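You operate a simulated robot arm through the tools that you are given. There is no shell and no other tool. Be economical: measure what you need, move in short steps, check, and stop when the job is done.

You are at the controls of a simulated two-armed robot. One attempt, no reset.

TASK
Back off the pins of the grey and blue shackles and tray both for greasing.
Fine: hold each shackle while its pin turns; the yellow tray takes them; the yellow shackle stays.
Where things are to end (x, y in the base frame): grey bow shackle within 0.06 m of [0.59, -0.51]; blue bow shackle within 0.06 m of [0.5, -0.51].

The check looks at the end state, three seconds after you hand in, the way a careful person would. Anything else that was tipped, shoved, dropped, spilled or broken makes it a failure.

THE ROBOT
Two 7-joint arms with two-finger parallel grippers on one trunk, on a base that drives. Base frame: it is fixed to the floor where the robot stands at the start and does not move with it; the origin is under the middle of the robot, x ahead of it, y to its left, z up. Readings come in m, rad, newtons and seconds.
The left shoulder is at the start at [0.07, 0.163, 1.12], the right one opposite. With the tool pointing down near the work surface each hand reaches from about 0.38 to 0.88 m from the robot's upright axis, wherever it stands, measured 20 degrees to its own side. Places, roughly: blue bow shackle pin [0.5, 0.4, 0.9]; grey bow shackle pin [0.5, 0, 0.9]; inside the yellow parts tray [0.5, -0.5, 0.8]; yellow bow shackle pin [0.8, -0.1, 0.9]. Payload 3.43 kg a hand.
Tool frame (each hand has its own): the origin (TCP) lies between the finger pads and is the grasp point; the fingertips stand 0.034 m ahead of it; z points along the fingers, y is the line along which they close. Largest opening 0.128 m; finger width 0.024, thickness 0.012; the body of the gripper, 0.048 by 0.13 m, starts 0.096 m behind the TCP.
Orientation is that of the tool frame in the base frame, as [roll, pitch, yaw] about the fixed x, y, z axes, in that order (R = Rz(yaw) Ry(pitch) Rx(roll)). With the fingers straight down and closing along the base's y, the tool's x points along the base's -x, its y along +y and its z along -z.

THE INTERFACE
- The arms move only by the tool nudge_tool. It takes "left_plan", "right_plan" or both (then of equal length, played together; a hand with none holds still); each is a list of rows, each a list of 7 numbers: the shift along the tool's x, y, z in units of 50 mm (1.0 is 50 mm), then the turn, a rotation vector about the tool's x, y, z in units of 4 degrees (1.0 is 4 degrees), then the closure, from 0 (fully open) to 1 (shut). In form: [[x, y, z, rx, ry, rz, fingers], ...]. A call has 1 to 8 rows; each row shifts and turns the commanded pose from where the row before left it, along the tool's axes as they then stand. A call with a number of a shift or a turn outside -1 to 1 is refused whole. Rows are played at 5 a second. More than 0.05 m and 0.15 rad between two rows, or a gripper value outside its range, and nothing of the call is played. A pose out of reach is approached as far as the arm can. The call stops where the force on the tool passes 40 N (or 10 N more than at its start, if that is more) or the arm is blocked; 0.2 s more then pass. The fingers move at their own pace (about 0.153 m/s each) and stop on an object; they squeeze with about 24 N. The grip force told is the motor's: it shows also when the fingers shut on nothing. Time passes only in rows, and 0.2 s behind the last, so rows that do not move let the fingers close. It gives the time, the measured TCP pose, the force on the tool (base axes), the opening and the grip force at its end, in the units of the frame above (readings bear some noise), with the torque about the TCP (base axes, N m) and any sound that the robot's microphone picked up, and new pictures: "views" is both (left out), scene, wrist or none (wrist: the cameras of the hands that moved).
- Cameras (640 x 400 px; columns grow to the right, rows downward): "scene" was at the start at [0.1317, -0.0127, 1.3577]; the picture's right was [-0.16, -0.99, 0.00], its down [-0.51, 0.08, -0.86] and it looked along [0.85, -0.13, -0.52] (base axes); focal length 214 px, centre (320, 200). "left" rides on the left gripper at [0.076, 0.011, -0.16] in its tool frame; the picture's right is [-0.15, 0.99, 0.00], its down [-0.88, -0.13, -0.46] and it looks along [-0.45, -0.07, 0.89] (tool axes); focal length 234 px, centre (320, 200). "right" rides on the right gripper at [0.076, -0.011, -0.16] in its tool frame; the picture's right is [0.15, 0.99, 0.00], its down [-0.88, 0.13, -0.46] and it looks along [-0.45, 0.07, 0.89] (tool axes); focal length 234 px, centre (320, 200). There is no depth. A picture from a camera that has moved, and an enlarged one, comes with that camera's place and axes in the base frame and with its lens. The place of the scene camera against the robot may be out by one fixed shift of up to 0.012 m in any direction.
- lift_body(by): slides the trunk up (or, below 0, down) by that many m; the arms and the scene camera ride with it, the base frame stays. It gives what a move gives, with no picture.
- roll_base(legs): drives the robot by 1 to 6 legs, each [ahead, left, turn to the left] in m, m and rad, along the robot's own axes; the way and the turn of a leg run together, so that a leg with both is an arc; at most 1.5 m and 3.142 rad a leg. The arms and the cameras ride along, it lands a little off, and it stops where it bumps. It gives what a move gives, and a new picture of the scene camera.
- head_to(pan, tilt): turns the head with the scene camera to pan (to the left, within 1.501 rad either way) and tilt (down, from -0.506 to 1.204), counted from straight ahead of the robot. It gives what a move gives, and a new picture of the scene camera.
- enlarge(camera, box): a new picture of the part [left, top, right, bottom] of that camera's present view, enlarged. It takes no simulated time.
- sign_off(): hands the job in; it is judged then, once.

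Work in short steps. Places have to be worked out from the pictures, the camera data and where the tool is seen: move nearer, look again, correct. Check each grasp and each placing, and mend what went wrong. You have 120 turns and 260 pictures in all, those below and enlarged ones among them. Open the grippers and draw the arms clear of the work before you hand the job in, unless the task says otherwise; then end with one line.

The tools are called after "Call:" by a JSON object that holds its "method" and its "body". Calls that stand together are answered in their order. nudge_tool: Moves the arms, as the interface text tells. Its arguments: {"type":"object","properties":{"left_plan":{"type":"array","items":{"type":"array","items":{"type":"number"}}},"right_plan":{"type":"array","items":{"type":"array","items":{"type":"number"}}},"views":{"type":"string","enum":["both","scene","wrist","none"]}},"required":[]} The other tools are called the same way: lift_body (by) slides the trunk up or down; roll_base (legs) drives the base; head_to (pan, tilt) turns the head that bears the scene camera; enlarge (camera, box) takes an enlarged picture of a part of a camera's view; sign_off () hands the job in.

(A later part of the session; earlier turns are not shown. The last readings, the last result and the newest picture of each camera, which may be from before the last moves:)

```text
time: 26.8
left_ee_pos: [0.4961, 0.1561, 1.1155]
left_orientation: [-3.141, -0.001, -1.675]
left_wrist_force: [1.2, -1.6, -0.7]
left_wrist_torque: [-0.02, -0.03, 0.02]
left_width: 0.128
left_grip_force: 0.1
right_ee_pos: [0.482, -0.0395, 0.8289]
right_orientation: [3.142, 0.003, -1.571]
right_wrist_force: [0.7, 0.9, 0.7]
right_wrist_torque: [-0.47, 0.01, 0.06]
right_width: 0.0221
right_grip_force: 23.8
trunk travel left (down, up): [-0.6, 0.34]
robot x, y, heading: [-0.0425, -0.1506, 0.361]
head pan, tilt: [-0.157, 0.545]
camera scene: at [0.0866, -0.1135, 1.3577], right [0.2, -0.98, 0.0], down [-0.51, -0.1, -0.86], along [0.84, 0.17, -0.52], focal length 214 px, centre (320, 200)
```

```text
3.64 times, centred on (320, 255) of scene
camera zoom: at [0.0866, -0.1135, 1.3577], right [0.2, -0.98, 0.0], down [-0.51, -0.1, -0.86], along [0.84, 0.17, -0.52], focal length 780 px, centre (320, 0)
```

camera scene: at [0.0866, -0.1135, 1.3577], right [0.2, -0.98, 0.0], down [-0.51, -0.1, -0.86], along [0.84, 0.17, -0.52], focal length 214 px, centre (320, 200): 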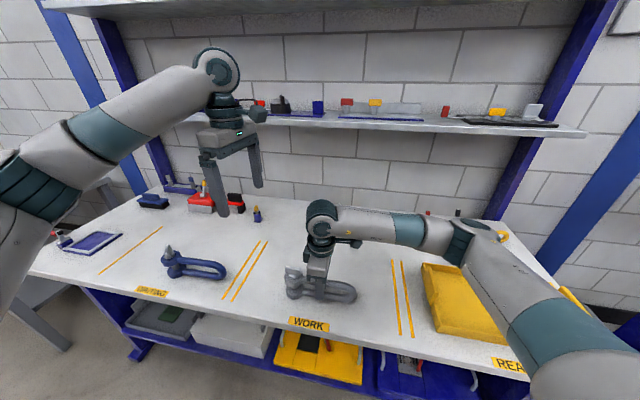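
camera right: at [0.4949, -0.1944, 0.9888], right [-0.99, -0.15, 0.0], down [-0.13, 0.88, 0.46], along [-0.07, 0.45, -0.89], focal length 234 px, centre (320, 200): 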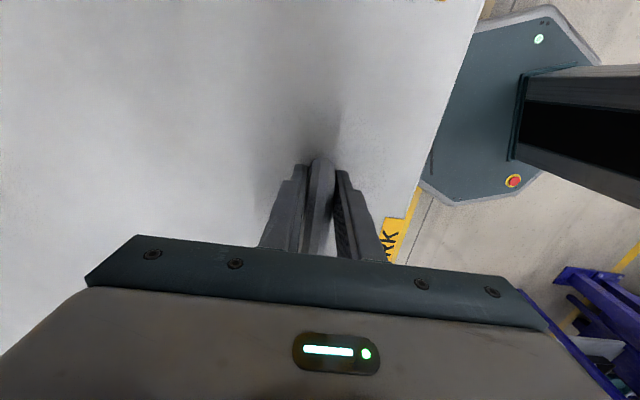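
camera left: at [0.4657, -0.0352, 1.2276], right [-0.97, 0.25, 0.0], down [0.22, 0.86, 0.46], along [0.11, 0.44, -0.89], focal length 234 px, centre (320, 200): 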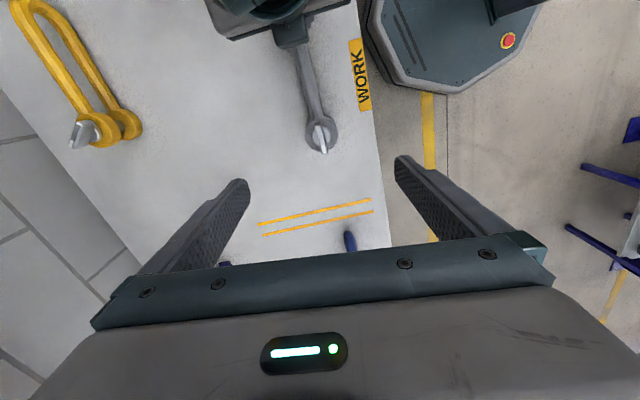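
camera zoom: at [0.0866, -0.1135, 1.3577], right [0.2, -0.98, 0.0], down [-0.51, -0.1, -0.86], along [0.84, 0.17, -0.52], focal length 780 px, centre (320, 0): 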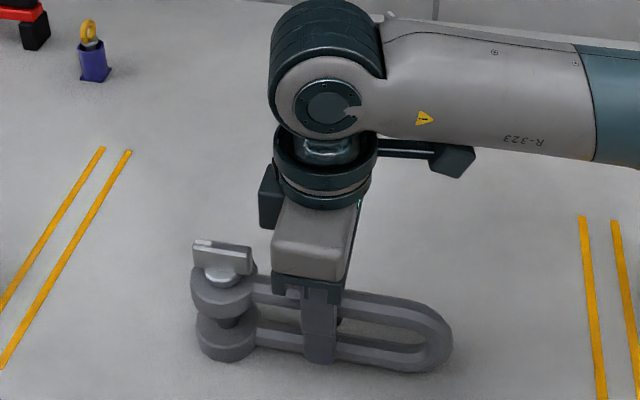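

Tray interior is about x 0.45–0.63, y -0.36 to -0.67. I lift grey 0.15 m and check the hold.

Call:
{"method": "nudge_tool", "body": {"right_plan": [[0, 0, -0.3, 0, 0, 0, 1], [0, 0, -0.7, 0, 0, 0, 1], [0, 0, -1, 0, 0, 0, 1], [0, 0, -1, 0, 0, 0, 1], [0, 0, 0, 0, 0, 0, 1]], "views": "both"}}

```text
time: 27.9
left_ee_pos: [0.4973, 0.1544, 1.1142]
left_orientation: [3.141, 0.001, -1.675]
left_wrist_force: [0.6, 0.2, -0.5]
left_wrist_torque: [0.02, 0.04, -0.01]
left_width: 0.1279
left_grip_force: 0.0
right_ee_pos: [0.4798, -0.0384, 0.9795]
right_orientation: [-3.141, 0.002, -1.57]
right_wrist_force: [-0.7, 0.9, -4.2]
right_wrist_torque: [-0.11, 0.01, -0.01]
right_width: 0.022
right_grip_force: 23.5
trunk travel left (down, up): [-0.6, 0.34]
robot x, y, heading: [-0.0405, -0.1535, 0.354]
head pan, tilt: [-0.157, 0.545]
camera scene: at [0.0877, -0.1137, 1.3575], right [0.2, -0.98, 0.0], down [-0.51, -0.1, -0.86], along [0.84, 0.17, -0.52], focal length 214 px, centre (320, 200)
camera right: at [0.4909, -0.1151, 1.139], right [-0.99, -0.15, 0.0], down [-0.13, 0.88, 0.46], along [-0.07, 0.45, -0.89], focal length 234 px, centre (320, 200)
```

scene: 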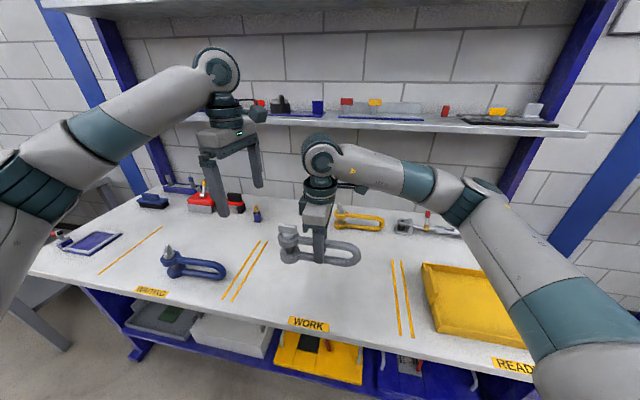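
right: 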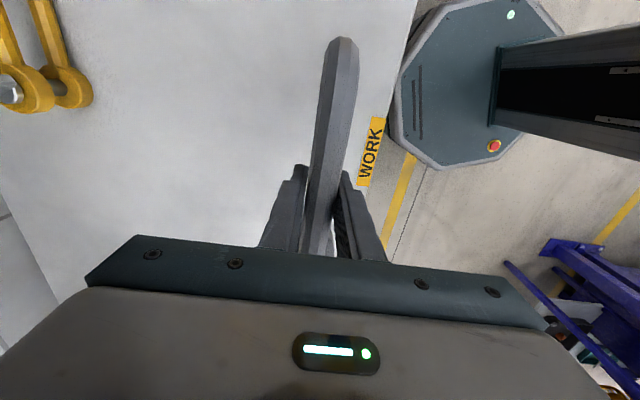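

Held level, about 4 N. I move toward the tray with the arm.

Call:
{"method": "nudge_tool", "body": {"right_plan": [[0.65, -0.1375, 0, 0, 0, 0, 1], [0.65, -0.1375, 0, 0, 0, 0, 1], [0.65, -0.1375, 0, 0, 0, 0, 1], [0.65, -0.1375, 0, 0, 0, 0, 1], [0.65, -0.1375, 0, 0, 0, 0, 1], [0.65, -0.1375, 0, 0, 0, 0, 1], [0.65, -0.1375, 0, 0, 0, 0, 1], [0.65, -0.1375, 0, 0, 0, 0, 1]], "views": "none"}}

Call:
{"method": "nudge_tool", "body": {"right_plan": [[0.62, -0.1375, 0, 0, 0, 0, 1], [0.62, -0.1375, 0, 0, 0, 0, 1], [0.62, -0.1375, 0, 0, 0, 0, 1], [0.62, -0.1375, 0, 0, 0, 0, 1], [0.62, -0.1375, 0, 0, 0, 0, 1], [0.62, -0.1375, 0, 0, 0, 0, 1], [0.62, -0.1375, 0, 0, 0, 0, 1], [0.62, -0.1375, 0, 0, 0, 0, 1]], "views": "both"}}

```text
time: 29.8
left_ee_pos: [0.496, 0.1562, 1.1146]
left_orientation: [3.142, 0.0, -1.674]
left_wrist_force: [-0.5, -0.5, 0.7]
left_wrist_torque: [-0.03, 0.01, 0.0]
left_width: 0.1278
left_grip_force: 0.1
right_ee_pos: [0.5093, -0.1722, 0.9754]
right_orientation: [3.141, 0.003, -1.576]
right_wrist_force: [-0.6, 0.5, -4.4]
right_wrist_torque: [-0.11, 0.01, 0.0]
right_width: 0.0219
right_grip_force: 24.6
right hand out of reach, approached as far as the arm can: row 4, 5, 6, 7, 8
trunk travel left (down, up): [-0.6, 0.34]
robot x, y, heading: [-0.0417, -0.1509, 0.356]
head pan, tilt: [-0.157, 0.545]
```

```text
time: 31.6
left_ee_pos: [0.4962, 0.1557, 1.1153]
left_orientation: [-3.141, 0.003, -1.675]
left_wrist_force: [-0.7, 0.3, 0.6]
left_wrist_torque: [0.02, -0.08, 0.01]
left_width: 0.128
left_grip_force: 0.0
right_ee_pos: [0.4557, -0.2882, 0.9929]
right_orientation: [-3.14, 0.003, -1.576]
right_wrist_force: [-0.8, -1.0, -3.9]
right_wrist_torque: [-0.06, -0.02, 0.02]
right_width: 0.0217
right_grip_force: 23.1
right hand out of reach, approached as far as the arm can: row 1, 2, 3, 4, 5, 6, 7, 8
trunk travel left (down, up): [-0.6, 0.34]
robot x, y, heading: [-0.0418, -0.1489, 0.357]
head pan, tilt: [-0.157, 0.545]
camera scene: at [0.086, -0.1153, 1.3578], right [0.2, -0.98, 0.0], down [-0.51, -0.1, -0.86], along [0.84, 0.17, -0.52], focal length 214 px, centre (320, 200)
camera right: at [0.4661, -0.365, 1.1527], right [-0.99, -0.14, 0.0], down [-0.13, 0.88, 0.46], along [-0.06, 0.45, -0.89], focal length 234 px, centre (320, 200)
```

scene: 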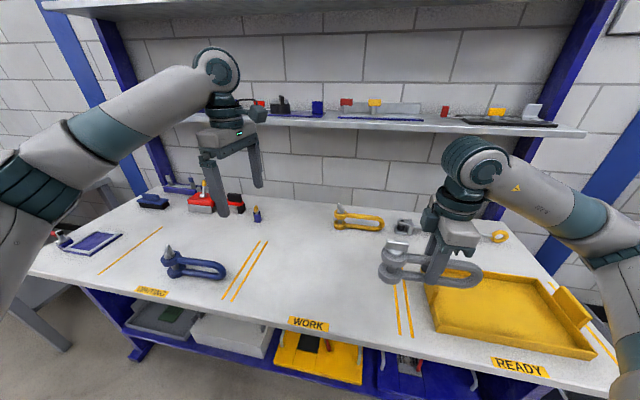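
right: 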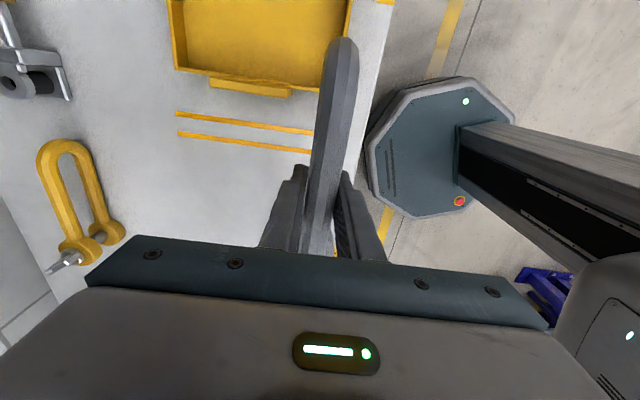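

The wrist yaw limits again, so I'll drive the base right with the load held high; first I look at the floor there.

Call:
{"method": "head_to", "body": {"pan": -1.3, "tilt": 0.8}}

```text
time: 32.9
left_ee_pos: [0.4966, 0.156, 1.1146]
left_orientation: [-3.14, 0.001, -1.675]
left_wrist_force: [-0.1, 0.3, 0.1]
left_wrist_torque: [-0.02, -0.03, -0.01]
left_width: 0.1283
left_grip_force: 0.0
right_ee_pos: [0.4553, -0.2863, 0.9921]
right_orientation: [-3.142, 0.003, -1.573]
right_wrist_force: [0.5, -0.3, -3.9]
right_wrist_torque: [-0.08, -0.03, -0.02]
right_width: 0.0218
right_grip_force: 24.3
trunk travel left (down, up): [-0.6, 0.34]
robot x, y, heading: [-0.0419, -0.1497, 0.36]
head pan, tilt: [-1.3, 0.799]
camera scene: at [0.0461, -0.197, 1.3357], right [-0.81, -0.59, 0.0], down [-0.42, 0.58, -0.7], along [0.41, -0.56, -0.72], focal length 214 px, centre (320, 200)
```

scene: 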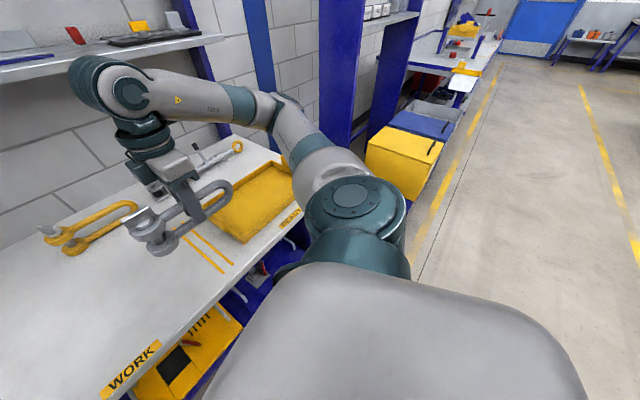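

Clear floor. I drive about 0.47 m to the right along the bench and turn slightly left.

Call:
{"method": "roll_base", "body": {"legs": [[-0.164, -0.44, 0], [0, 0, 0.12]]}}

Call:
{"method": "head_to", "body": {"pan": -0.45, "tilt": 0.7}}

```text
time: 36.3
left_ee_pos: [0.4532, -0.2468, 1.1154]
left_orientation: [-3.141, -0.001, -1.552]
left_wrist_force: [0.2, 0.2, 1.4]
left_wrist_torque: [-0.04, 0.01, 0.01]
left_width: 0.1279
left_grip_force: 0.0
right_ee_pos: [0.4669, -0.6906, 0.9923]
right_orientation: [-3.142, 0.0, -1.452]
right_wrist_force: [0.2, -0.5, -3.3]
right_wrist_torque: [-0.08, -0.01, -0.02]
right_width: 0.0219
right_grip_force: 24.3
trunk travel left (down, up): [-0.6, 0.34]
robot x, y, heading: [-0.0422, -0.6181, 0.479]
head pan, tilt: [-1.3, 0.799]
camera scene: at [0.0494, -0.6512, 1.3357], right [-0.73, -0.68, 0.0], down [-0.49, 0.52, -0.7], along [0.47, -0.51, -0.72], focal length 214 px, centre (320, 200)
```

scene: 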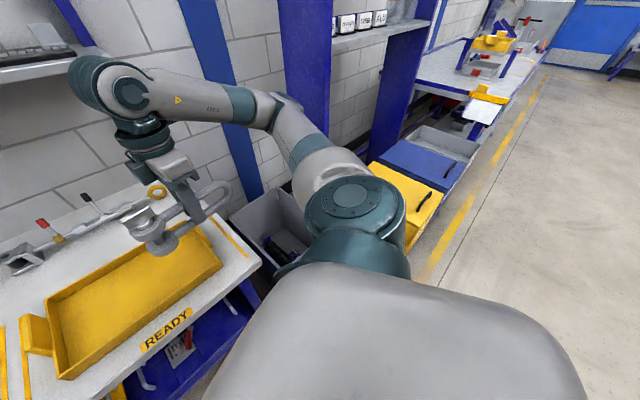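

```text
time: 37.5
left_ee_pos: [0.4531, -0.2474, 1.1149]
left_orientation: [-3.141, 0.0, -1.553]
left_wrist_force: [0.1, 0.3, -0.3]
left_wrist_torque: [0.02, 0.01, 0.02]
left_width: 0.1279
left_grip_force: 0.1
right_ee_pos: [0.4668, -0.6899, 0.9926]
right_orientation: [-3.141, 0.0, -1.454]
right_wrist_force: [1.0, 0.6, -3.8]
right_wrist_torque: [-0.08, -0.01, -0.01]
right_width: 0.0218
right_grip_force: 23.8
trunk travel left (down, up): [-0.6, 0.34]
robot x, y, heading: [-0.0438, -0.6171, 0.477]
head pan, tilt: [-0.45, 0.7]
camera scene: at [0.0794, -0.5901, 1.3439], right [0.03, -1.0, 0.0], down [-0.64, -0.02, -0.76], along [0.76, 0.02, -0.64], focal length 214 px, centre (320, 200)
```

scene: 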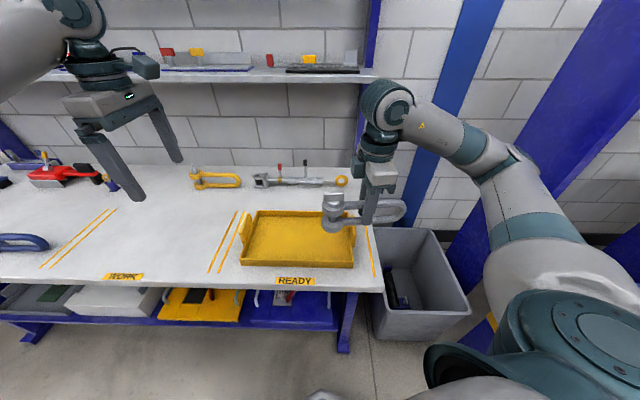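

Tray confirmed: x 0.445–0.64, y -0.34 to -0.686. I move grey over (0.59, pin y ≈ -0.465), squaring the yaw.

Call:
{"method": "nudge_tool", "body": {"right_plan": [[-0.35, -0.326, 0, 0, 0, 0.21, 1], [-0.35, -0.326, 0, 0, 0, 0.21, 1], [-0.35, -0.326, 0, 0, 0, 0.21, 1], [-0.35, -0.326, 0, 0, 0, 0.21, 1], [-0.35, -0.326, 0, 0, 0, 0.21, 1], [-0.35, -0.326, 0, 0, 0, 0.21, 1], [-0.35, -0.326, 0.2, 0, 0, 0.21, 1], [-0.35, -0.326, 0.2, 0, 0, 0.21, 1]], "views": "both"}}

```text
time: 39.2
left_ee_pos: [0.4534, -0.2466, 1.1144]
left_orientation: [-3.14, 0.001, -1.554]
left_wrist_force: [0.6, 0.7, 0.4]
left_wrist_torque: [-0.02, 0.0, 0.0]
left_width: 0.1283
left_grip_force: 0.0
right_ee_pos: [0.5422, -0.5742, 0.9785]
right_orientation: [3.142, 0.0, -1.575]
right_wrist_force: [0.1, -0.7, -5.1]
right_wrist_torque: [-0.07, 0.01, -0.02]
right_width: 0.022
right_grip_force: 23.3
right hand out of reach, approached as far as the arm can: row 1, 4, 5, 6, 7, 8
trunk travel left (down, up): [-0.6, 0.34]
robot x, y, heading: [-0.0433, -0.6177, 0.477]
head pan, tilt: [-0.45, 0.7]
camera scene: at [0.0797, -0.5895, 1.3439], right [0.03, -1.0, 0.0], down [-0.64, -0.02, -0.76], along [0.76, 0.02, -0.64], focal length 214 px, centre (320, 200)
camera right: at [0.5531, -0.6523, 1.139], right [-0.99, -0.14, 0.0], down [-0.13, 0.88, 0.46], along [-0.06, 0.45, -0.89], focal length 234 px, centre (320, 200)
```

scene: 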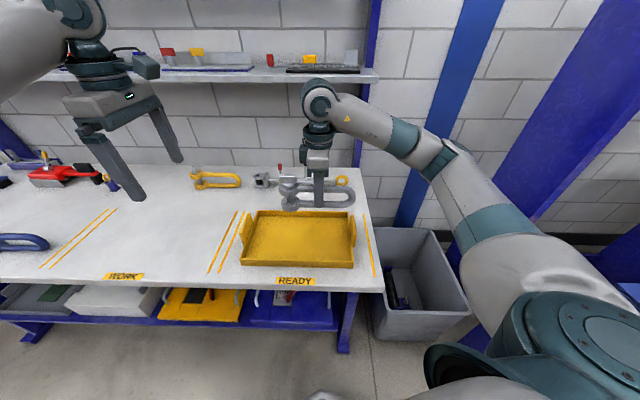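
right: 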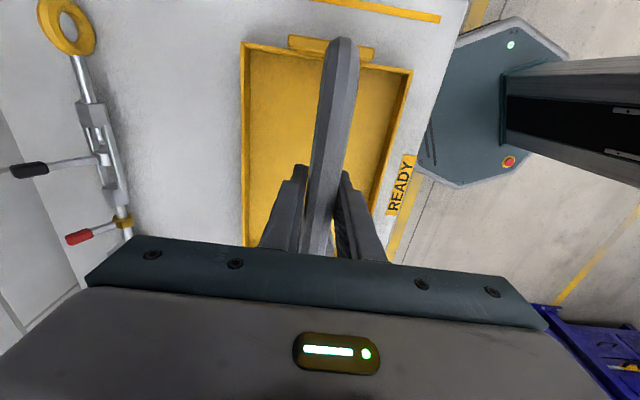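

Still at the wrist's limit; placing the target further to the robot's left eases it. I drive another 0.19 m right.

Call:
{"method": "roll_base", "body": {"legs": [[-0.087, -0.169, 0]]}}

Call:
{"method": "nudge_tool", "body": {"right_plan": [[-0.55, -0.12, 0, 0, 0, 0, 1], [-0.55, -0.12, 0, 0, 0, 0, 1], [-0.55, -0.12, 0, 0, 0, 0, 1], [-0.55, -0.12, 0, 0, 0, 0, 1], [-0.55, -0.12, 0, 0, 0, 0, 1], [-0.55, -0.12, 0, 0, 0, 0, 1], [-0.55, -0.12, 0, 0, 0, 0, 1], [-0.55, -0.12, 0, 0, 0, 0, 1]], "views": "both"}}

```text
time: 40.8
left_ee_pos: [0.454, -0.4351, 1.1151]
left_orientation: [-3.141, 0.0, -1.552]
left_wrist_force: [-1.0, 0.0, 1.0]
left_wrist_torque: [0.04, -0.05, -0.02]
left_width: 0.128
left_grip_force: 0.0
right_ee_pos: [0.541, -0.7648, 0.979]
right_orientation: [-3.14, 0.0, -1.574]
right_wrist_force: [0.2, 0.0, -3.8]
right_wrist_torque: [-0.08, 0.01, 0.0]
right_width: 0.0217
right_grip_force: 23.3
trunk travel left (down, up): [-0.6, 0.34]
robot x, y, heading: [-0.0431, -0.804, 0.473]
head pan, tilt: [-0.45, 0.7]
camera scene: at [0.0797, -0.7783, 1.3439], right [0.03, -1.0, 0.0], down [-0.64, -0.02, -0.76], along [0.76, 0.02, -0.64], focal length 214 px, centre (320, 200)
```

scene: 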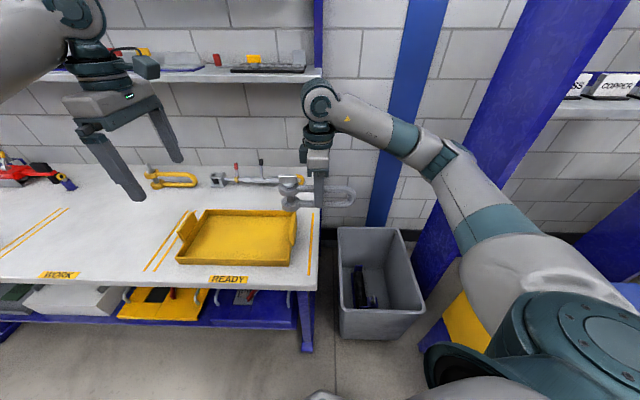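

```text
time: 42.6
left_ee_pos: [0.4553, -0.4341, 1.1132]
left_orientation: [3.141, 0.001, -1.555]
left_wrist_force: [-0.4, -0.2, -0.2]
left_wrist_torque: [-0.03, 0.01, -0.01]
left_width: 0.1279
left_grip_force: 0.0
right_ee_pos: [0.5509, -0.6995, 0.9792]
right_orientation: [-3.138, 0.001, -1.579]
right_wrist_force: [0.5, 0.0, -4.3]
right_wrist_torque: [-0.03, -0.03, 0.01]
right_width: 0.022
right_grip_force: 23.8
right hand out of reach, approached as far as the arm can: row 2, 4, 5, 6, 7, 8
trunk travel left (down, up): [-0.6, 0.34]
robot x, y, heading: [-0.0434, -0.8053, 0.477]
head pan, tilt: [-0.45, 0.7]
camera scene: at [0.0797, -0.7777, 1.3439], right [0.03, -1.0, 0.0], down [-0.64, -0.02, -0.76], along [0.76, 0.02, -0.64], focal length 214 px, centre (320, 200)
camera right: at [0.562, -0.7768, 1.1388], right [-0.99, -0.14, 0.0], down [-0.12, 0.88, 0.46], along [-0.06, 0.45, -0.89], focal length 234 px, centre (320, 200)
```

scene: 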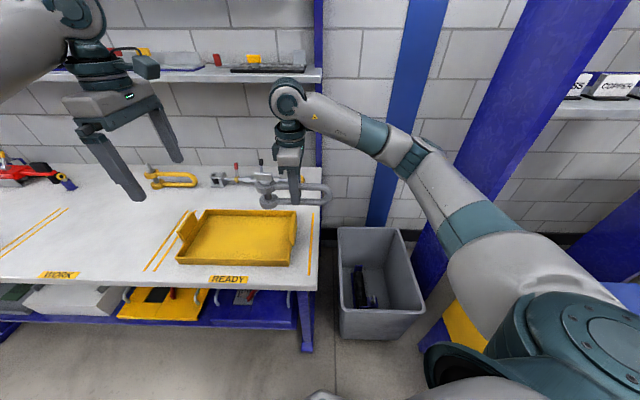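
right: 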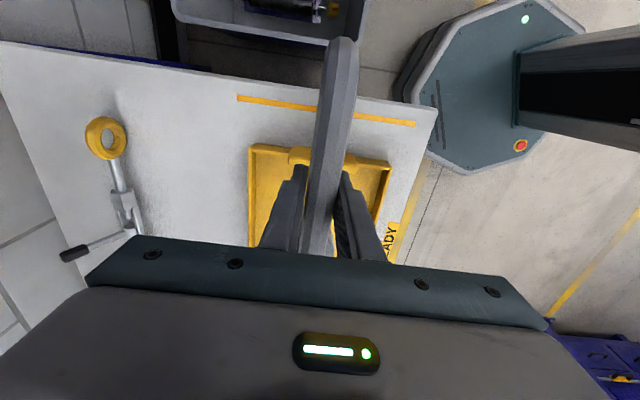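

Close in works better than far out for this wrist angle. I drive forward-left so that the target sits closer to the right shoulder.

Call:
{"method": "roll_base", "body": {"legs": [[0.129, 0.091, 0]]}}

```text
time: 44.0
left_ee_pos: [0.5236, -0.2971, 1.1144]
left_orientation: [-3.142, 0.0, -1.548]
left_wrist_force: [0.3, 0.2, 0.0]
left_wrist_torque: [0.0, 0.02, -0.03]
left_width: 0.1282
left_grip_force: 0.1
right_ee_pos: [0.6221, -0.562, 0.9783]
right_orientation: [-3.138, 0.001, -1.574]
right_wrist_force: [-1.0, 0.7, -4.5]
right_wrist_torque: [-0.1, 0.0, -0.01]
right_width: 0.022
right_grip_force: 23.9
trunk travel left (down, up): [-0.6, 0.34]
robot x, y, heading: [0.0261, -0.6669, 0.481]
head pan, tilt: [-0.45, 0.7]
camera scene: at [0.1505, -0.6403, 1.344], right [0.03, -1.0, 0.0], down [-0.64, -0.02, -0.76], along [0.76, 0.02, -0.64], focal length 214 px, centre (320, 200)
```

scene: 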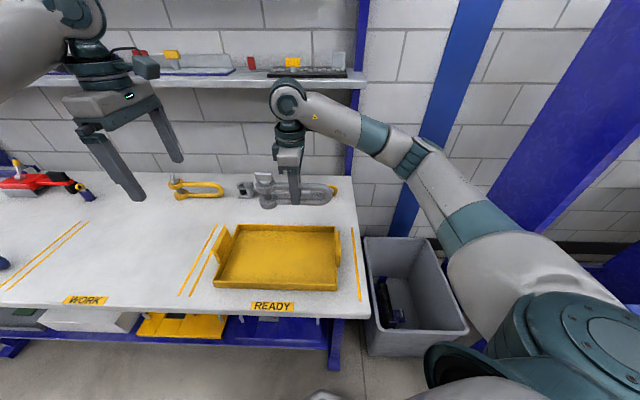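

No bump. Now shift to (0.58, -0.544) and begin lowering.

Call:
{"method": "nudge_tool", "body": {"right_plan": [[-0.09, 0.21, 0, 0, 0, 0, 1], [-0.09, 0.21, 0, 0, 0, 0, 1], [-0.09, 0.21, 0.3, 0, 0, 0, 1], [-0.09, 0.21, 0.4, 0, 0, 0, 1], [0, 0, 0.4, 0, 0, 0, 1]], "views": "both"}}

```text
time: 45.2
left_ee_pos: [0.5245, -0.2972, 1.1131]
left_orientation: [3.138, 0.0, -1.55]
left_wrist_force: [-1.4, 0.0, -0.9]
left_wrist_torque: [-0.01, 0.03, -0.01]
left_width: 0.1278
left_grip_force: 0.0
right_ee_pos: [0.5812, -0.5426, 0.9245]
right_orientation: [-3.14, 0.0, -1.574]
right_wrist_force: [0.8, 0.1, -4.7]
right_wrist_torque: [-0.05, 0.01, -0.03]
right_width: 0.0217
right_grip_force: 24.3
trunk travel left (down, up): [-0.6, 0.34]
robot x, y, heading: [0.0274, -0.6653, 0.485]
head pan, tilt: [-0.45, 0.7]
camera scene: at [0.1511, -0.6406, 1.3439], right [0.03, -1.0, 0.0], down [-0.64, -0.02, -0.76], along [0.76, 0.02, -0.65], focal length 214 px, centre (320, 200)
camera right: at [0.5923, -0.6197, 1.0832], right [-0.99, -0.14, 0.0], down [-0.13, 0.88, 0.46], along [-0.06, 0.45, -0.89], focal length 234 px, centre (320, 200)
```

scene: 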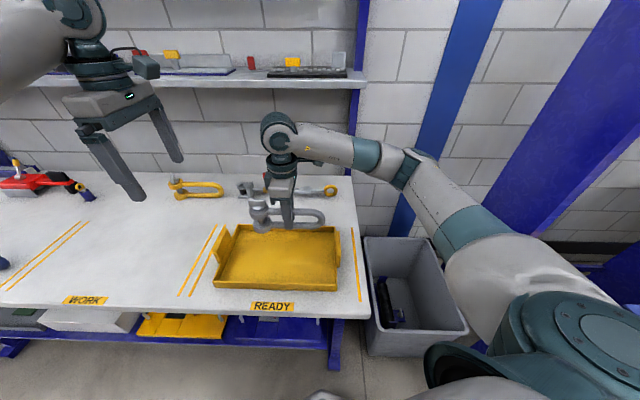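
right: 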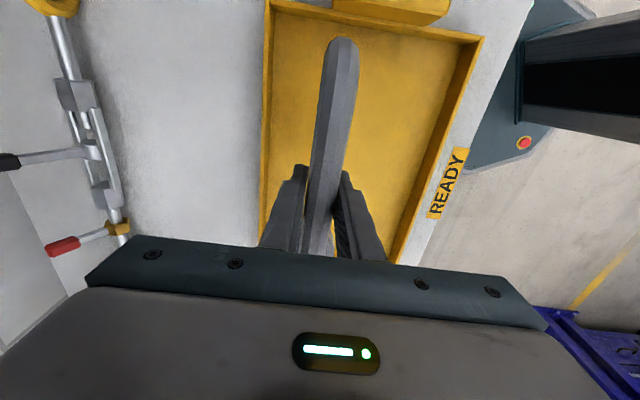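

Clear of the walls (back wall x≈0.63, end wall y≈-0.67). I lower, the last bit gently until contact.

Call:
{"method": "nudge_tool", "body": {"right_plan": [[0, 0, 0.5, 0, 0, 0, 1], [0, 0, 0.5, 0, 0, 0, 1], [0, 0, 0.4, 0, 0, 0, 1], [0, 0, 0.15, 0, 0, 0, 1], [0, 0, 0.06, 0, 0, 0, 1], [0, 0, 0.06, 0, 0, 0, 1]], "views": "both"}}

```text
time: 46.6
left_ee_pos: [0.5228, -0.296, 1.1154]
left_orientation: [3.141, 0.001, -1.55]
left_wrist_force: [-0.7, 0.2, 0.2]
left_wrist_torque: [0.0, 0.02, 0.0]
left_width: 0.1281
left_grip_force: 0.1
right_ee_pos: [0.5807, -0.5419, 0.8392]
right_orientation: [-3.138, 0.0, -1.575]
right_wrist_force: [-0.5, -0.3, -3.9]
right_wrist_torque: [-0.05, 0.01, 0.01]
right_width: 0.022
right_grip_force: 24.0
trunk travel left (down, up): [-0.6, 0.34]
robot x, y, heading: [0.0269, -0.6678, 0.484]
head pan, tilt: [-0.45, 0.7]
camera scene: at [0.1506, -0.6403, 1.3439], right [0.03, -1.0, 0.0], down [-0.64, -0.02, -0.76], along [0.76, 0.02, -0.64], focal length 214 px, centre (320, 200)
camera right: at [0.5922, -0.6196, 0.9993], right [-0.99, -0.14, 0.0], down [-0.13, 0.88, 0.46], along [-0.06, 0.45, -0.89], focal length 234 px, centre (320, 200)
```

scene: 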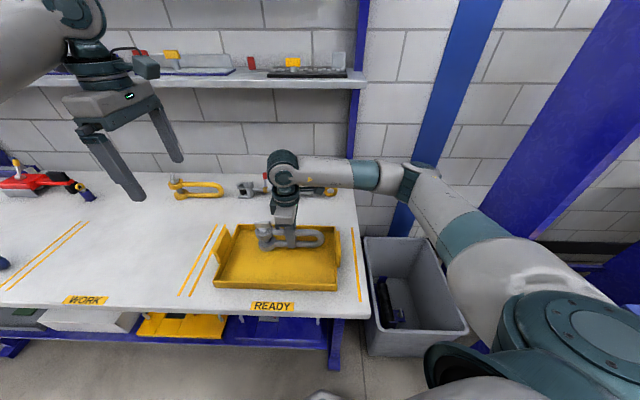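
right: 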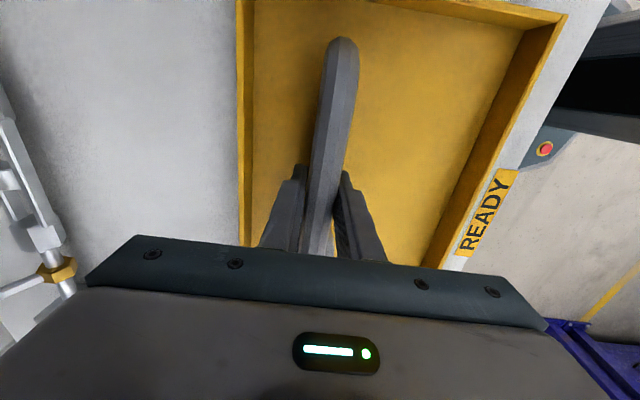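

No contact yet at z 0.839; a few millimetres more.

Call:
{"method": "nudge_tool", "body": {"right_plan": [[0, 0, 0.05, 0, 0, 0, 1], [0, 0, 0.05, 0, 0, 0, 1], [0, 0, 0.03, 0, 0, 0, 1]], "views": "none"}}

```text
time: 47.4
left_ee_pos: [0.5238, -0.2964, 1.114]
left_orientation: [3.141, 0.0, -1.55]
left_wrist_force: [0.4, 0.2, 0.1]
left_wrist_torque: [-0.02, 0.02, -0.02]
left_width: 0.1279
left_grip_force: 0.1
right_ee_pos: [0.5819, -0.5419, 0.8336]
right_orientation: [-3.137, 0.001, -1.573]
right_wrist_force: [0.6, 0.3, -4.3]
right_wrist_torque: [-0.08, 0.0, -0.01]
right_width: 0.0218
right_grip_force: 23.6
trunk travel left (down, up): [-0.6, 0.34]
robot x, y, heading: [0.0302, -0.6652, 0.48]
head pan, tilt: [-0.45, 0.7]
```

Call:
{"method": "nudge_tool", "body": {"right_plan": [[0, 0, 0.03, 0, 0, 0, 1], [0, 0, 0.03, 0, 0, 0, 1], [0, 0, 0, 0, 0, 0, 1]], "views": "none"}}

```text
time: 48.2
left_ee_pos: [0.5223, -0.2967, 1.1161]
left_orientation: [-3.141, 0.001, -1.55]
left_wrist_force: [0.1, 0.3, -0.7]
left_wrist_torque: [0.0, 0.0, 0.01]
left_width: 0.1282
left_grip_force: 0.2
right_ee_pos: [0.581, -0.5423, 0.833]
right_orientation: [-3.138, 0.002, -1.575]
right_wrist_force: [0.1, 2.1, 9.2]
right_wrist_torque: [0.05, 0.22, -0.01]
right_width: 0.0219
right_grip_force: 24.5
trunk travel left (down, up): [-0.6, 0.34]
robot x, y, heading: [0.0296, -0.6675, 0.481]
head pan, tilt: [-0.45, 0.7]
```

Contact at z 0.833: it sits on the tray floor. I open and lift out.

Call:
{"method": "nudge_tool", "body": {"right_plan": [[0, 0, 0, 0, 0, 0, 0.8], [0, 0, 0, 0, 0, 0, 0.65], [0, 0, 0, 0, 0, 0, 0.6], [0, 0, -0.5, 0, 0, 0, 0.6], [0, 0, -1, 0, 0, 0, 0.6], [0, 0, -1, 0, 0, 0, 0.5], [0, 0, -1, 0, 0, 0, 0.3], [0, 0, -1, 0, 0, 0, 0]], "views": "both"}}

Call:
{"method": "enlarge", "body": {"camera": "scene", "box": [200, 190, 360, 300]}}

```text
time: 50.0
left_ee_pos: [0.5223, -0.2959, 1.1166]
left_orientation: [-3.139, -0.002, -1.549]
left_wrist_force: [-0.4, 0.7, -0.6]
left_wrist_torque: [0.0, -0.01, 0.01]
left_width: 0.1279
left_grip_force: 0.0
right_ee_pos: [0.5771, -0.543, 1.0571]
right_orientation: [-3.137, 0.001, -1.574]
right_wrist_force: [0.1, -0.3, 0.1]
right_wrist_torque: [-0.02, -0.04, 0.0]
right_width: 0.1278
right_grip_force: 0.0
trunk travel left (down, up): [-0.6, 0.34]
robot x, y, heading: [0.0279, -0.6693, 0.483]
head pan, tilt: [-0.45, 0.7]
camera scene: at [0.1487, -0.6405, 1.344], right [0.03, -1.0, 0.0], down [-0.64, -0.02, -0.77], along [0.77, 0.02, -0.64], focal length 214 px, centre (320, 200)
camera right: at [0.5876, -0.6204, 1.2176], right [-0.99, -0.14, 0.0], down [-0.13, 0.88, 0.46], along [-0.06, 0.45, -0.89], focal length 234 px, centre (320, 200)
```

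scene: 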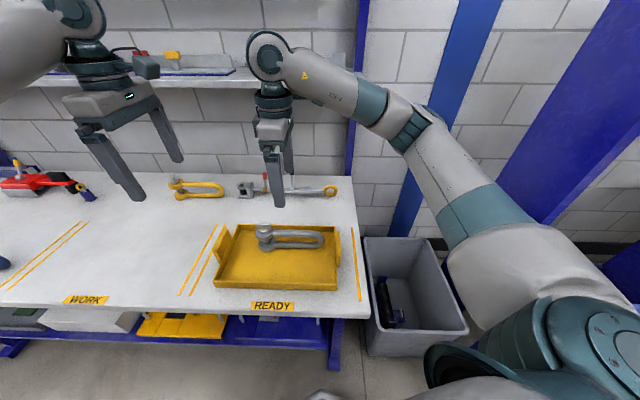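
right: 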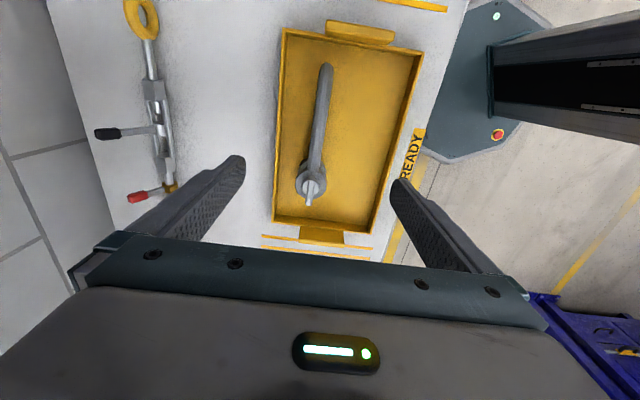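

```text
3.64 times, centred on (280, 245) of scene
camera zoom: at [0.1487, -0.6405, 1.344], right [0.03, -1.0, 0.0], down [-0.64, -0.02, -0.77], along [0.77, 0.02, -0.64], focal length 780 px, centre (466, 36)
```

zoom: 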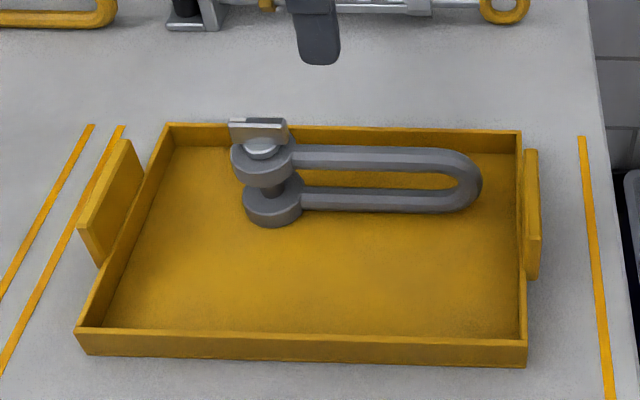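

Grey sits well in the tray. Now I drive left to take up the same stance at blue (pin est. (0.478, 0.447), bow to y ≈ 0.27).

Call:
{"method": "roll_base", "body": {"legs": [[0.368, 0.854, 0], [0, 0, -0.126]]}}

Call:
{"method": "head_to", "body": {"pan": -0.2, "tilt": 0.75}}

```text
time: 55.5
left_ee_pos: [0.4892, 0.5808, 1.1146]
left_orientation: [3.141, 0.0, -1.658]
left_wrist_force: [-0.4, -0.4, 0.6]
left_wrist_torque: [0.01, -0.01, 0.01]
left_width: 0.1276
left_grip_force: 0.0
right_ee_pos: [0.5157, 0.3282, 1.0569]
right_orientation: [-3.138, -0.001, -1.684]
right_wrist_force: [-0.4, -0.2, -0.3]
right_wrist_torque: [0.02, 0.0, -0.04]
right_width: 0.128
right_grip_force: 0.1
trunk travel left (down, up): [-0.6, 0.34]
robot x, y, heading: [-0.0433, 0.2643, 0.373]
head pan, tilt: [-0.45, 0.7]
camera scene: at [0.08, 0.2777, 1.3439], right [-0.08, -1.0, 0.0], down [-0.64, 0.05, -0.76], along [0.76, -0.06, -0.64], focal length 214 px, centre (320, 200)
```

scene: 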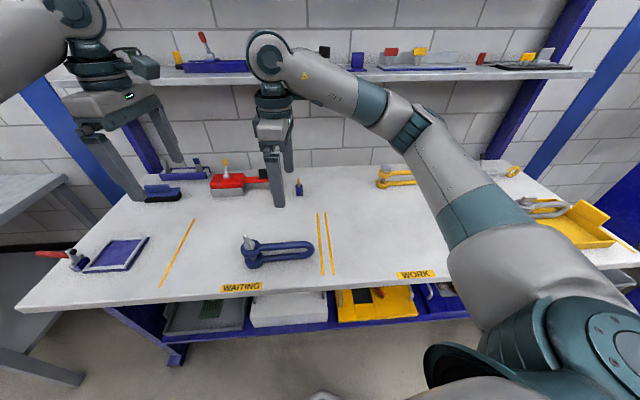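

```text
time: 56.2
left_ee_pos: [0.4884, 0.5793, 1.1163]
left_orientation: [-3.14, 0.0, -1.657]
left_wrist_force: [-0.1, -0.8, -0.4]
left_wrist_torque: [0.01, -0.03, 0.01]
left_width: 0.1282
left_grip_force: 0.1
right_ee_pos: [0.515, 0.3293, 1.0576]
right_orientation: [-3.138, 0.001, -1.684]
right_wrist_force: [-1.1, -0.7, -0.2]
right_wrist_torque: [-0.03, -0.02, -0.01]
right_width: 0.128
right_grip_force: 0.2
trunk travel left (down, up): [-0.6, 0.34]
robot x, y, heading: [-0.0489, 0.2649, 0.375]
head pan, tilt: [-0.201, 0.75]
camera scene: at [0.0766, 0.2989, 1.3397], right [0.17, -0.99, 0.0], down [-0.67, -0.12, -0.73], along [0.72, 0.12, -0.68], focal length 214 px, centre (320, 200)
```

scene: 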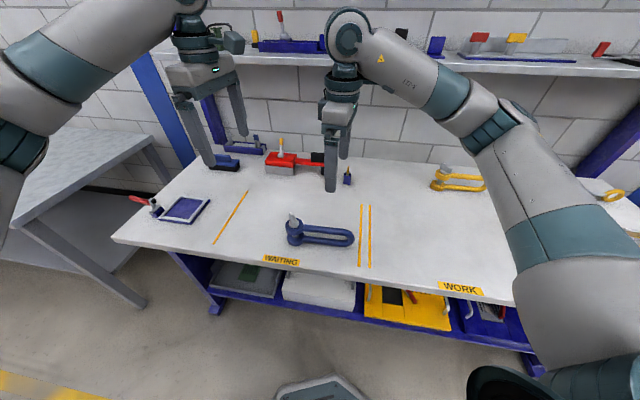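

Call:
{"method": "enlarge", "body": {"camera": "scene", "box": [260, 195, 380, 265]}}

Call:
{"method": "enlarge", "body": {"camera": "left", "box": [160, 0, 480, 200]}}

Call:
{"method": "enlarge", "body": {"camera": "right", "box": [240, 60, 400, 240]}}

```text
5.33 times, centred on (320, 230) of scene
camera zoom: at [0.0766, 0.2989, 1.3397], right [0.17, -0.99, 0.0], down [-0.67, -0.12, -0.73], along [0.72, 0.12, -0.68], focal length 1144 px, centre (320, 40)
```

zoom: 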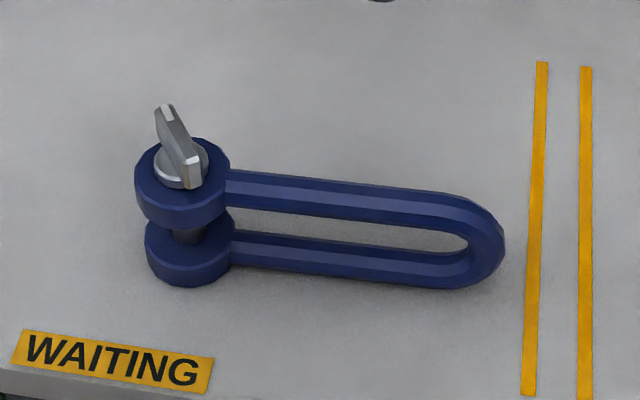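

```text
2.00 times, centred on (320, 100) of left
camera zoom: at [0.4706, 0.5067, 1.2744], right [-0.97, 0.23, 0.0], down [0.21, 0.87, 0.46], along [0.11, 0.44, -0.89], focal length 468 px, centre (320, 400)
```

zoom: 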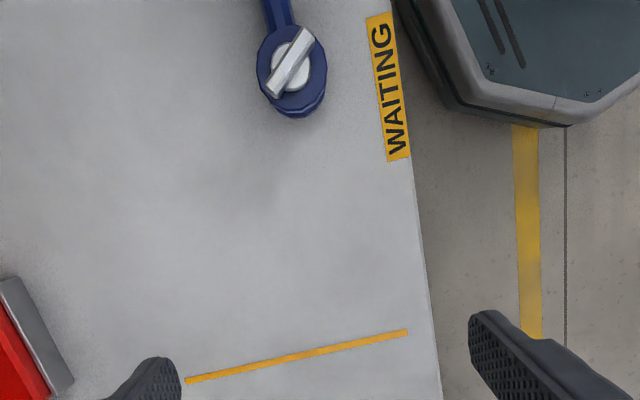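

```text
2.22 times, centred on (320, 150) of right
camera zoom: at [0.5184, 0.2513, 1.2167], right [-1.0, -0.03, 0.0], down [-0.03, 0.89, 0.46], along [-0.01, 0.46, -0.89], focal length 520 px, centre (320, 311)
```

zoom: 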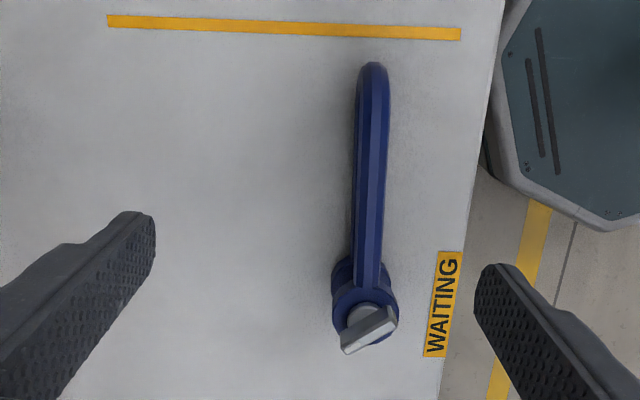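

Blue pin ≈ (0.478, 0.445), wing at about 38–40°, bow axis nearly along y. I bring both hands in as for grey.

Call:
{"method": "nudge_tool", "body": {"left_plan": [[0.3275, -0.0865, 0.28, 0, 0, 1, 0], [0.3275, -0.0865, 0.28, 0, 0, 1, 0], [0.3275, -0.0865, 0.28, 0, 0, 1, 0], [0.3275, -0.0865, 0.28, 0, 0, 1, 0], [0.3275, -0.0865, 0.28, 0, 0, 1, 0], [0.3275, -0.0865, 0.28, 0, 0, 1, 0], [0.3275, -0.0865, 0.28, 0, 0, 1, 0], [0.3275, -0.0865, 0.28, 0, 0, 1, 0]], "right_plan": [[0.099, 0.0725, 0.5, 0, 0, -0.23, 0], [0.099, 0.0725, 0.5, 0, 0, -0.23, 0], [0.099, 0.0725, 0.5, 0, 0, -0.23, 0], [0.099, 0.0725, 0.5, 0, 0, -0.23, 0], [0.099, 0.0725, 0.5, 0, 0, -0.23, 0], [0.099, 0.0725, 0.5, 0, 0, -0.23, 0], [0.099, 0.0725, 0.4, 0, 0, -0.23, 0], [0.099, 0.0725, 0.3, 0, 0, -0.23, 0]], "views": "wrist"}}

```text
time: 58.0
left_ee_pos: [0.4794, 0.4437, 1.0048]
left_orientation: [3.141, 0.0, -2.217]
left_wrist_force: [0.3, -0.1, 0.6]
left_wrist_torque: [0.01, 0.03, 0.03]
left_width: 0.128
left_grip_force: 0.1
right_ee_pos: [0.4877, 0.2901, 0.8725]
right_orientation: [-3.137, 0.002, -1.553]
right_wrist_force: [0.2, -0.2, 0.3]
right_wrist_torque: [-0.01, 0.01, 0.0]
right_width: 0.1281
right_grip_force: 0.0
trunk travel left (down, up): [-0.6, 0.34]
robot x, y, heading: [-0.0429, 0.2658, 0.369]
head pan, tilt: [-0.201, 0.75]
camera right: at [0.5004, 0.2143, 1.0319], right [-0.99, -0.16, 0.0], down [-0.15, 0.88, 0.46], along [-0.07, 0.45, -0.89], focal length 234 px, centre (320, 200)
camera left: at [0.4255, 0.3917, 1.1636], right [-0.7, 0.71, 0.0], down [0.64, 0.62, 0.46], along [0.33, 0.32, -0.89], focal length 234 px, centre (320, 200)
```

right: 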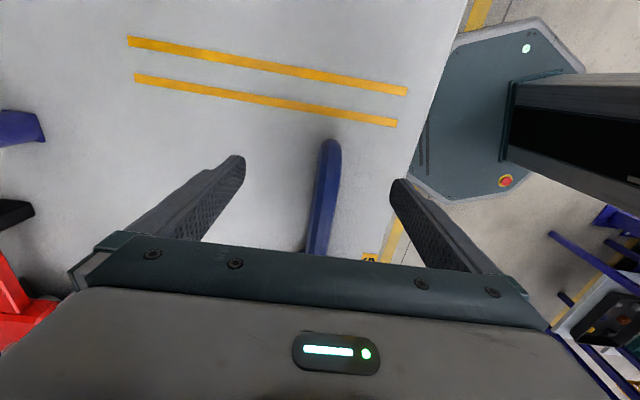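
left: 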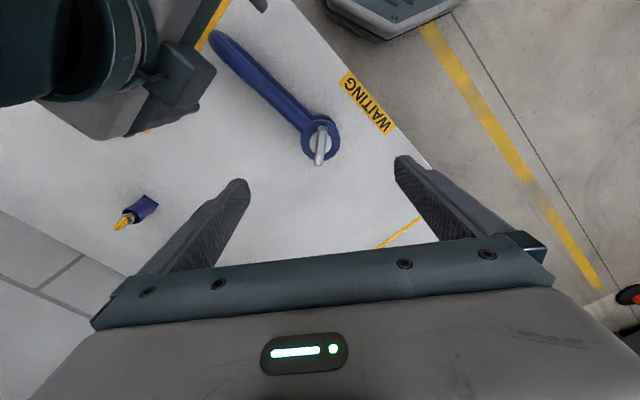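

Call:
{"method": "enlarge", "body": {"camera": "left", "box": [270, 90, 370, 180]}}

```text
4.44 times, centred on (320, 135) of left
camera zoom: at [0.4255, 0.3917, 1.1636], right [-0.7, 0.71, 0.0], down [0.64, 0.62, 0.46], along [0.33, 0.32, -0.89], focal length 1041 px, centre (320, 489)
```

zoom: 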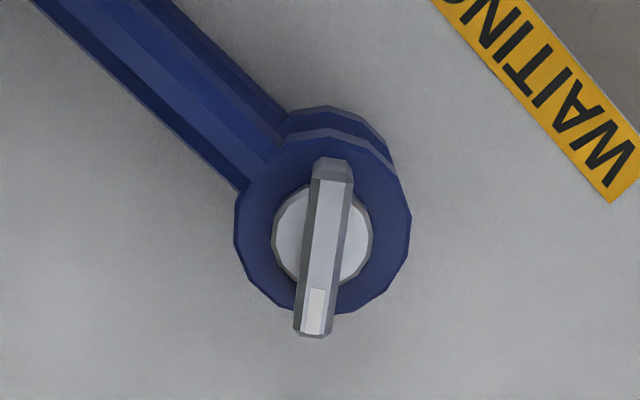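

Wing angle ≈37°, pin (0.477, 0.443). Right lowers and grips the bow; left squares to the wing and lowers to just above the eye, half closed.

Call:
{"method": "nudge_tool", "body": {"left_plan": [[0.02, 0.036, 0.285, 0, 0, 1, 0.1], [0, 0, 0.285, 0, 0, 1, 0.2], [0, 0, 0.285, 0, 0, 1, 0.3], [0, 0, 0.285, 0, 0, 1, 0.4], [0, 0, 0.285, 0, 0, 0, 0.5], [0, 0, 0.285, 0, 0, 0, 0.5], [0, 0, 0.285, 0, 0, 0, 0.5], [0, 0, 0.2, 0, 0, 0, 0.5]], "right_plan": [[0, 0.06, 0.3, 0, 0, 0, 0], [0, 0, 0.3, 0, 0, 0, 0], [0, 0, 0.26, 0, 0, 0, 0.2], [0, 0, 0, 0, 0, 0, 0.5], [0, 0, 0, 0, 0, 0, 0.75], [0, 0, 0, 0, 0, 0, 1], [0, 0, 0, 0, 0, 0, 1], [0, 0, 0, 0, 0, 0, 1]], "views": "both"}}

```text
time: 59.8
left_ee_pos: [0.4763, 0.4453, 0.894]
left_orientation: [3.141, -0.001, -2.497]
left_wrist_force: [-0.1, -0.2, -0.9]
left_wrist_torque: [0.02, 0.02, -0.01]
left_width: 0.0639
left_grip_force: 0.1
right_ee_pos: [0.484, 0.2916, 0.8278]
right_orientation: [-3.139, 0.0, -1.556]
right_wrist_force: [-1.0, 0.2, -0.5]
right_wrist_torque: [-0.06, 0.11, 0.12]
right_width: 0.0222
right_grip_force: 24.7
trunk travel left (down, up): [-0.6, 0.34]
robot x, y, heading: [-0.0459, 0.2671, 0.372]
head pan, tilt: [-0.201, 0.75]
camera scene: at [0.0768, 0.2988, 1.3397], right [0.17, -0.99, 0.0], down [-0.67, -0.12, -0.73], along [0.72, 0.12, -0.68], focal length 214 px, centre (320, 200)
camera right: at [0.4948, 0.2133, 0.988], right [-0.99, -0.16, 0.0], down [-0.15, 0.88, 0.46], along [-0.07, 0.45, -0.89], focal length 234 px, centre (320, 200)
camera left: at [0.4091, 0.41, 1.0532], right [-0.48, 0.88, 0.0], down [0.78, 0.43, 0.46], along [0.4, 0.22, -0.89], focal length 234 px, centre (320, 200)
```

scene: 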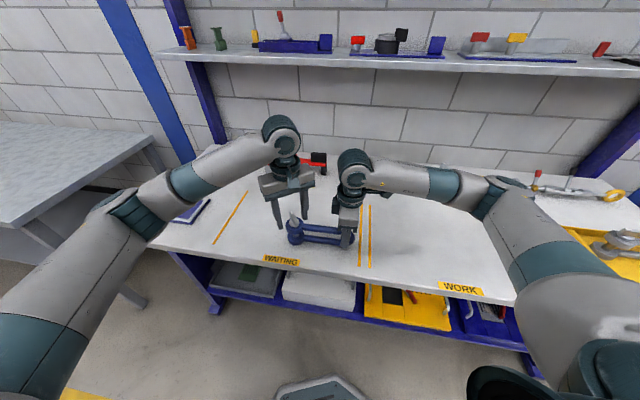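
right: 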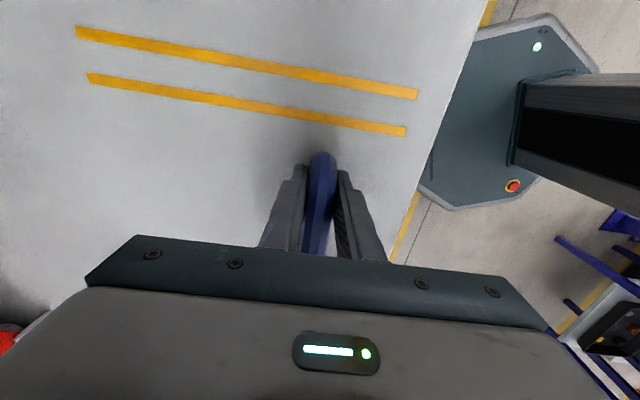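
left: 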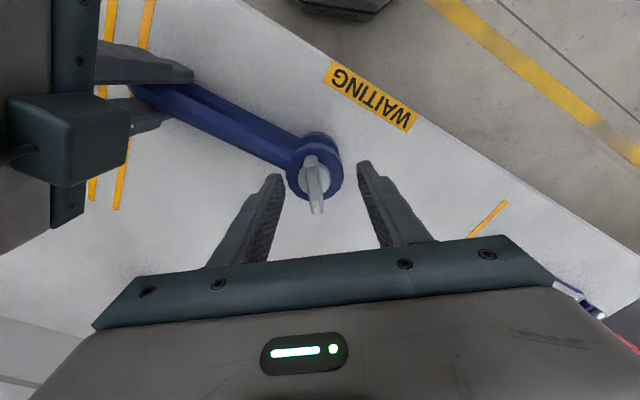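

Bow gripped (22 mm). The wing centre is ~2 mm to -y; I adjust, go 3 mm lower and close on the wing.

Call:
{"method": "nudge_tool", "body": {"left_plan": [[0.01, -0.05, 0.06, 0, 0, 0, 0.5], [0, 0, 0, 0, 0, 0, 0.75], [0, 0, 0, 0, 0, 0, 0.9], [0, 0, 0, 0, 0, 0, 1], [0, 0, 0, 0, 0, 0, 1], [0, 0, 0, 0, 0, 0, 1]], "views": "wrist"}}

```text
time: 61.2
left_ee_pos: [0.4769, 0.4428, 0.8913]
left_orientation: [-3.141, -0.003, -2.497]
left_wrist_force: [4.7, -14.0, 0.2]
left_wrist_torque: [-0.34, -0.1, -0.02]
left_width: 0.0106
left_grip_force: 24.0
right_ee_pos: [0.4824, 0.2916, 0.8278]
right_orientation: [-3.139, 0.002, -1.555]
right_wrist_force: [-3.8, 13.5, 0.4]
right_wrist_torque: [-0.55, -0.17, 0.58]
right_width: 0.0222
right_grip_force: 24.0
trunk travel left (down, up): [-0.6, 0.34]
robot x, y, heading: [-0.0426, 0.2631, 0.374]
head pan, tilt: [-0.201, 0.75]
camera left: at [0.4101, 0.407, 1.0512], right [-0.48, 0.88, 0.0], down [0.78, 0.43, 0.46], along [0.4, 0.22, -0.89], focal length 234 px, centre (320, 200)
```

left: 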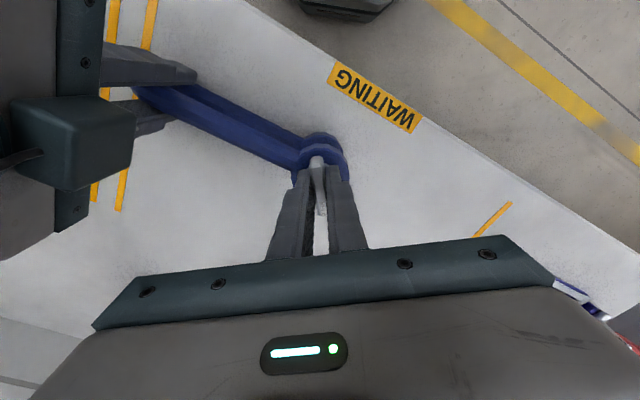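

Good grip on the wing. I turn CCW 32° with a slight relief.

Call:
{"method": "nudge_tool", "body": {"left_plan": [[0, -0.03, 0, 0, 0, -1, 1], [0, 0, 0, 0, 0, -1, 1], [0, 0, 0, 0, 0, -1, 1], [0, 0, 0, 0, 0, -1, 1], [0, 0, 0, 0, 0, -1, 1], [0, 0, 0, 0, 0, -1, 1], [0, 0, 0, 0, 0, -1, 1], [0, 0, 0, 0, 0, -1, 1]], "views": "wrist"}}

```text
time: 63.0
left_ee_pos: [0.4786, 0.4429, 0.8918]
left_orientation: [-3.137, 0.0, -1.937]
left_wrist_force: [8.6, -19.0, 10.1]
left_wrist_torque: [-0.54, -0.26, -0.04]
left_width: 0.0102
left_grip_force: 23.9
right_ee_pos: [0.4824, 0.2904, 0.8286]
right_orientation: [-3.137, 0.001, -1.555]
right_wrist_force: [-3.5, 20.5, 1.8]
right_wrist_torque: [0.27, -0.3, 0.37]
right_width: 0.0219
right_grip_force: 23.8
trunk travel left (down, up): [-0.6, 0.34]
robot x, y, heading: [-0.046, 0.2608, 0.37]
head pan, tilt: [-0.201, 0.75]
camera left: at [0.4408, 0.3765, 1.051], right [-0.87, 0.49, 0.0], down [0.43, 0.78, 0.46], along [0.23, 0.4, -0.89], focal length 234 px, centre (320, 200)
```

left: 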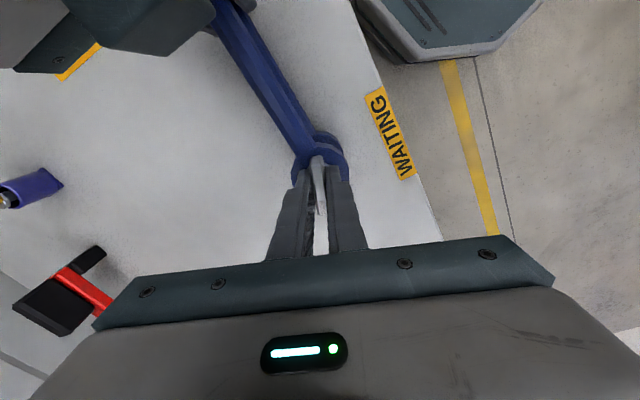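

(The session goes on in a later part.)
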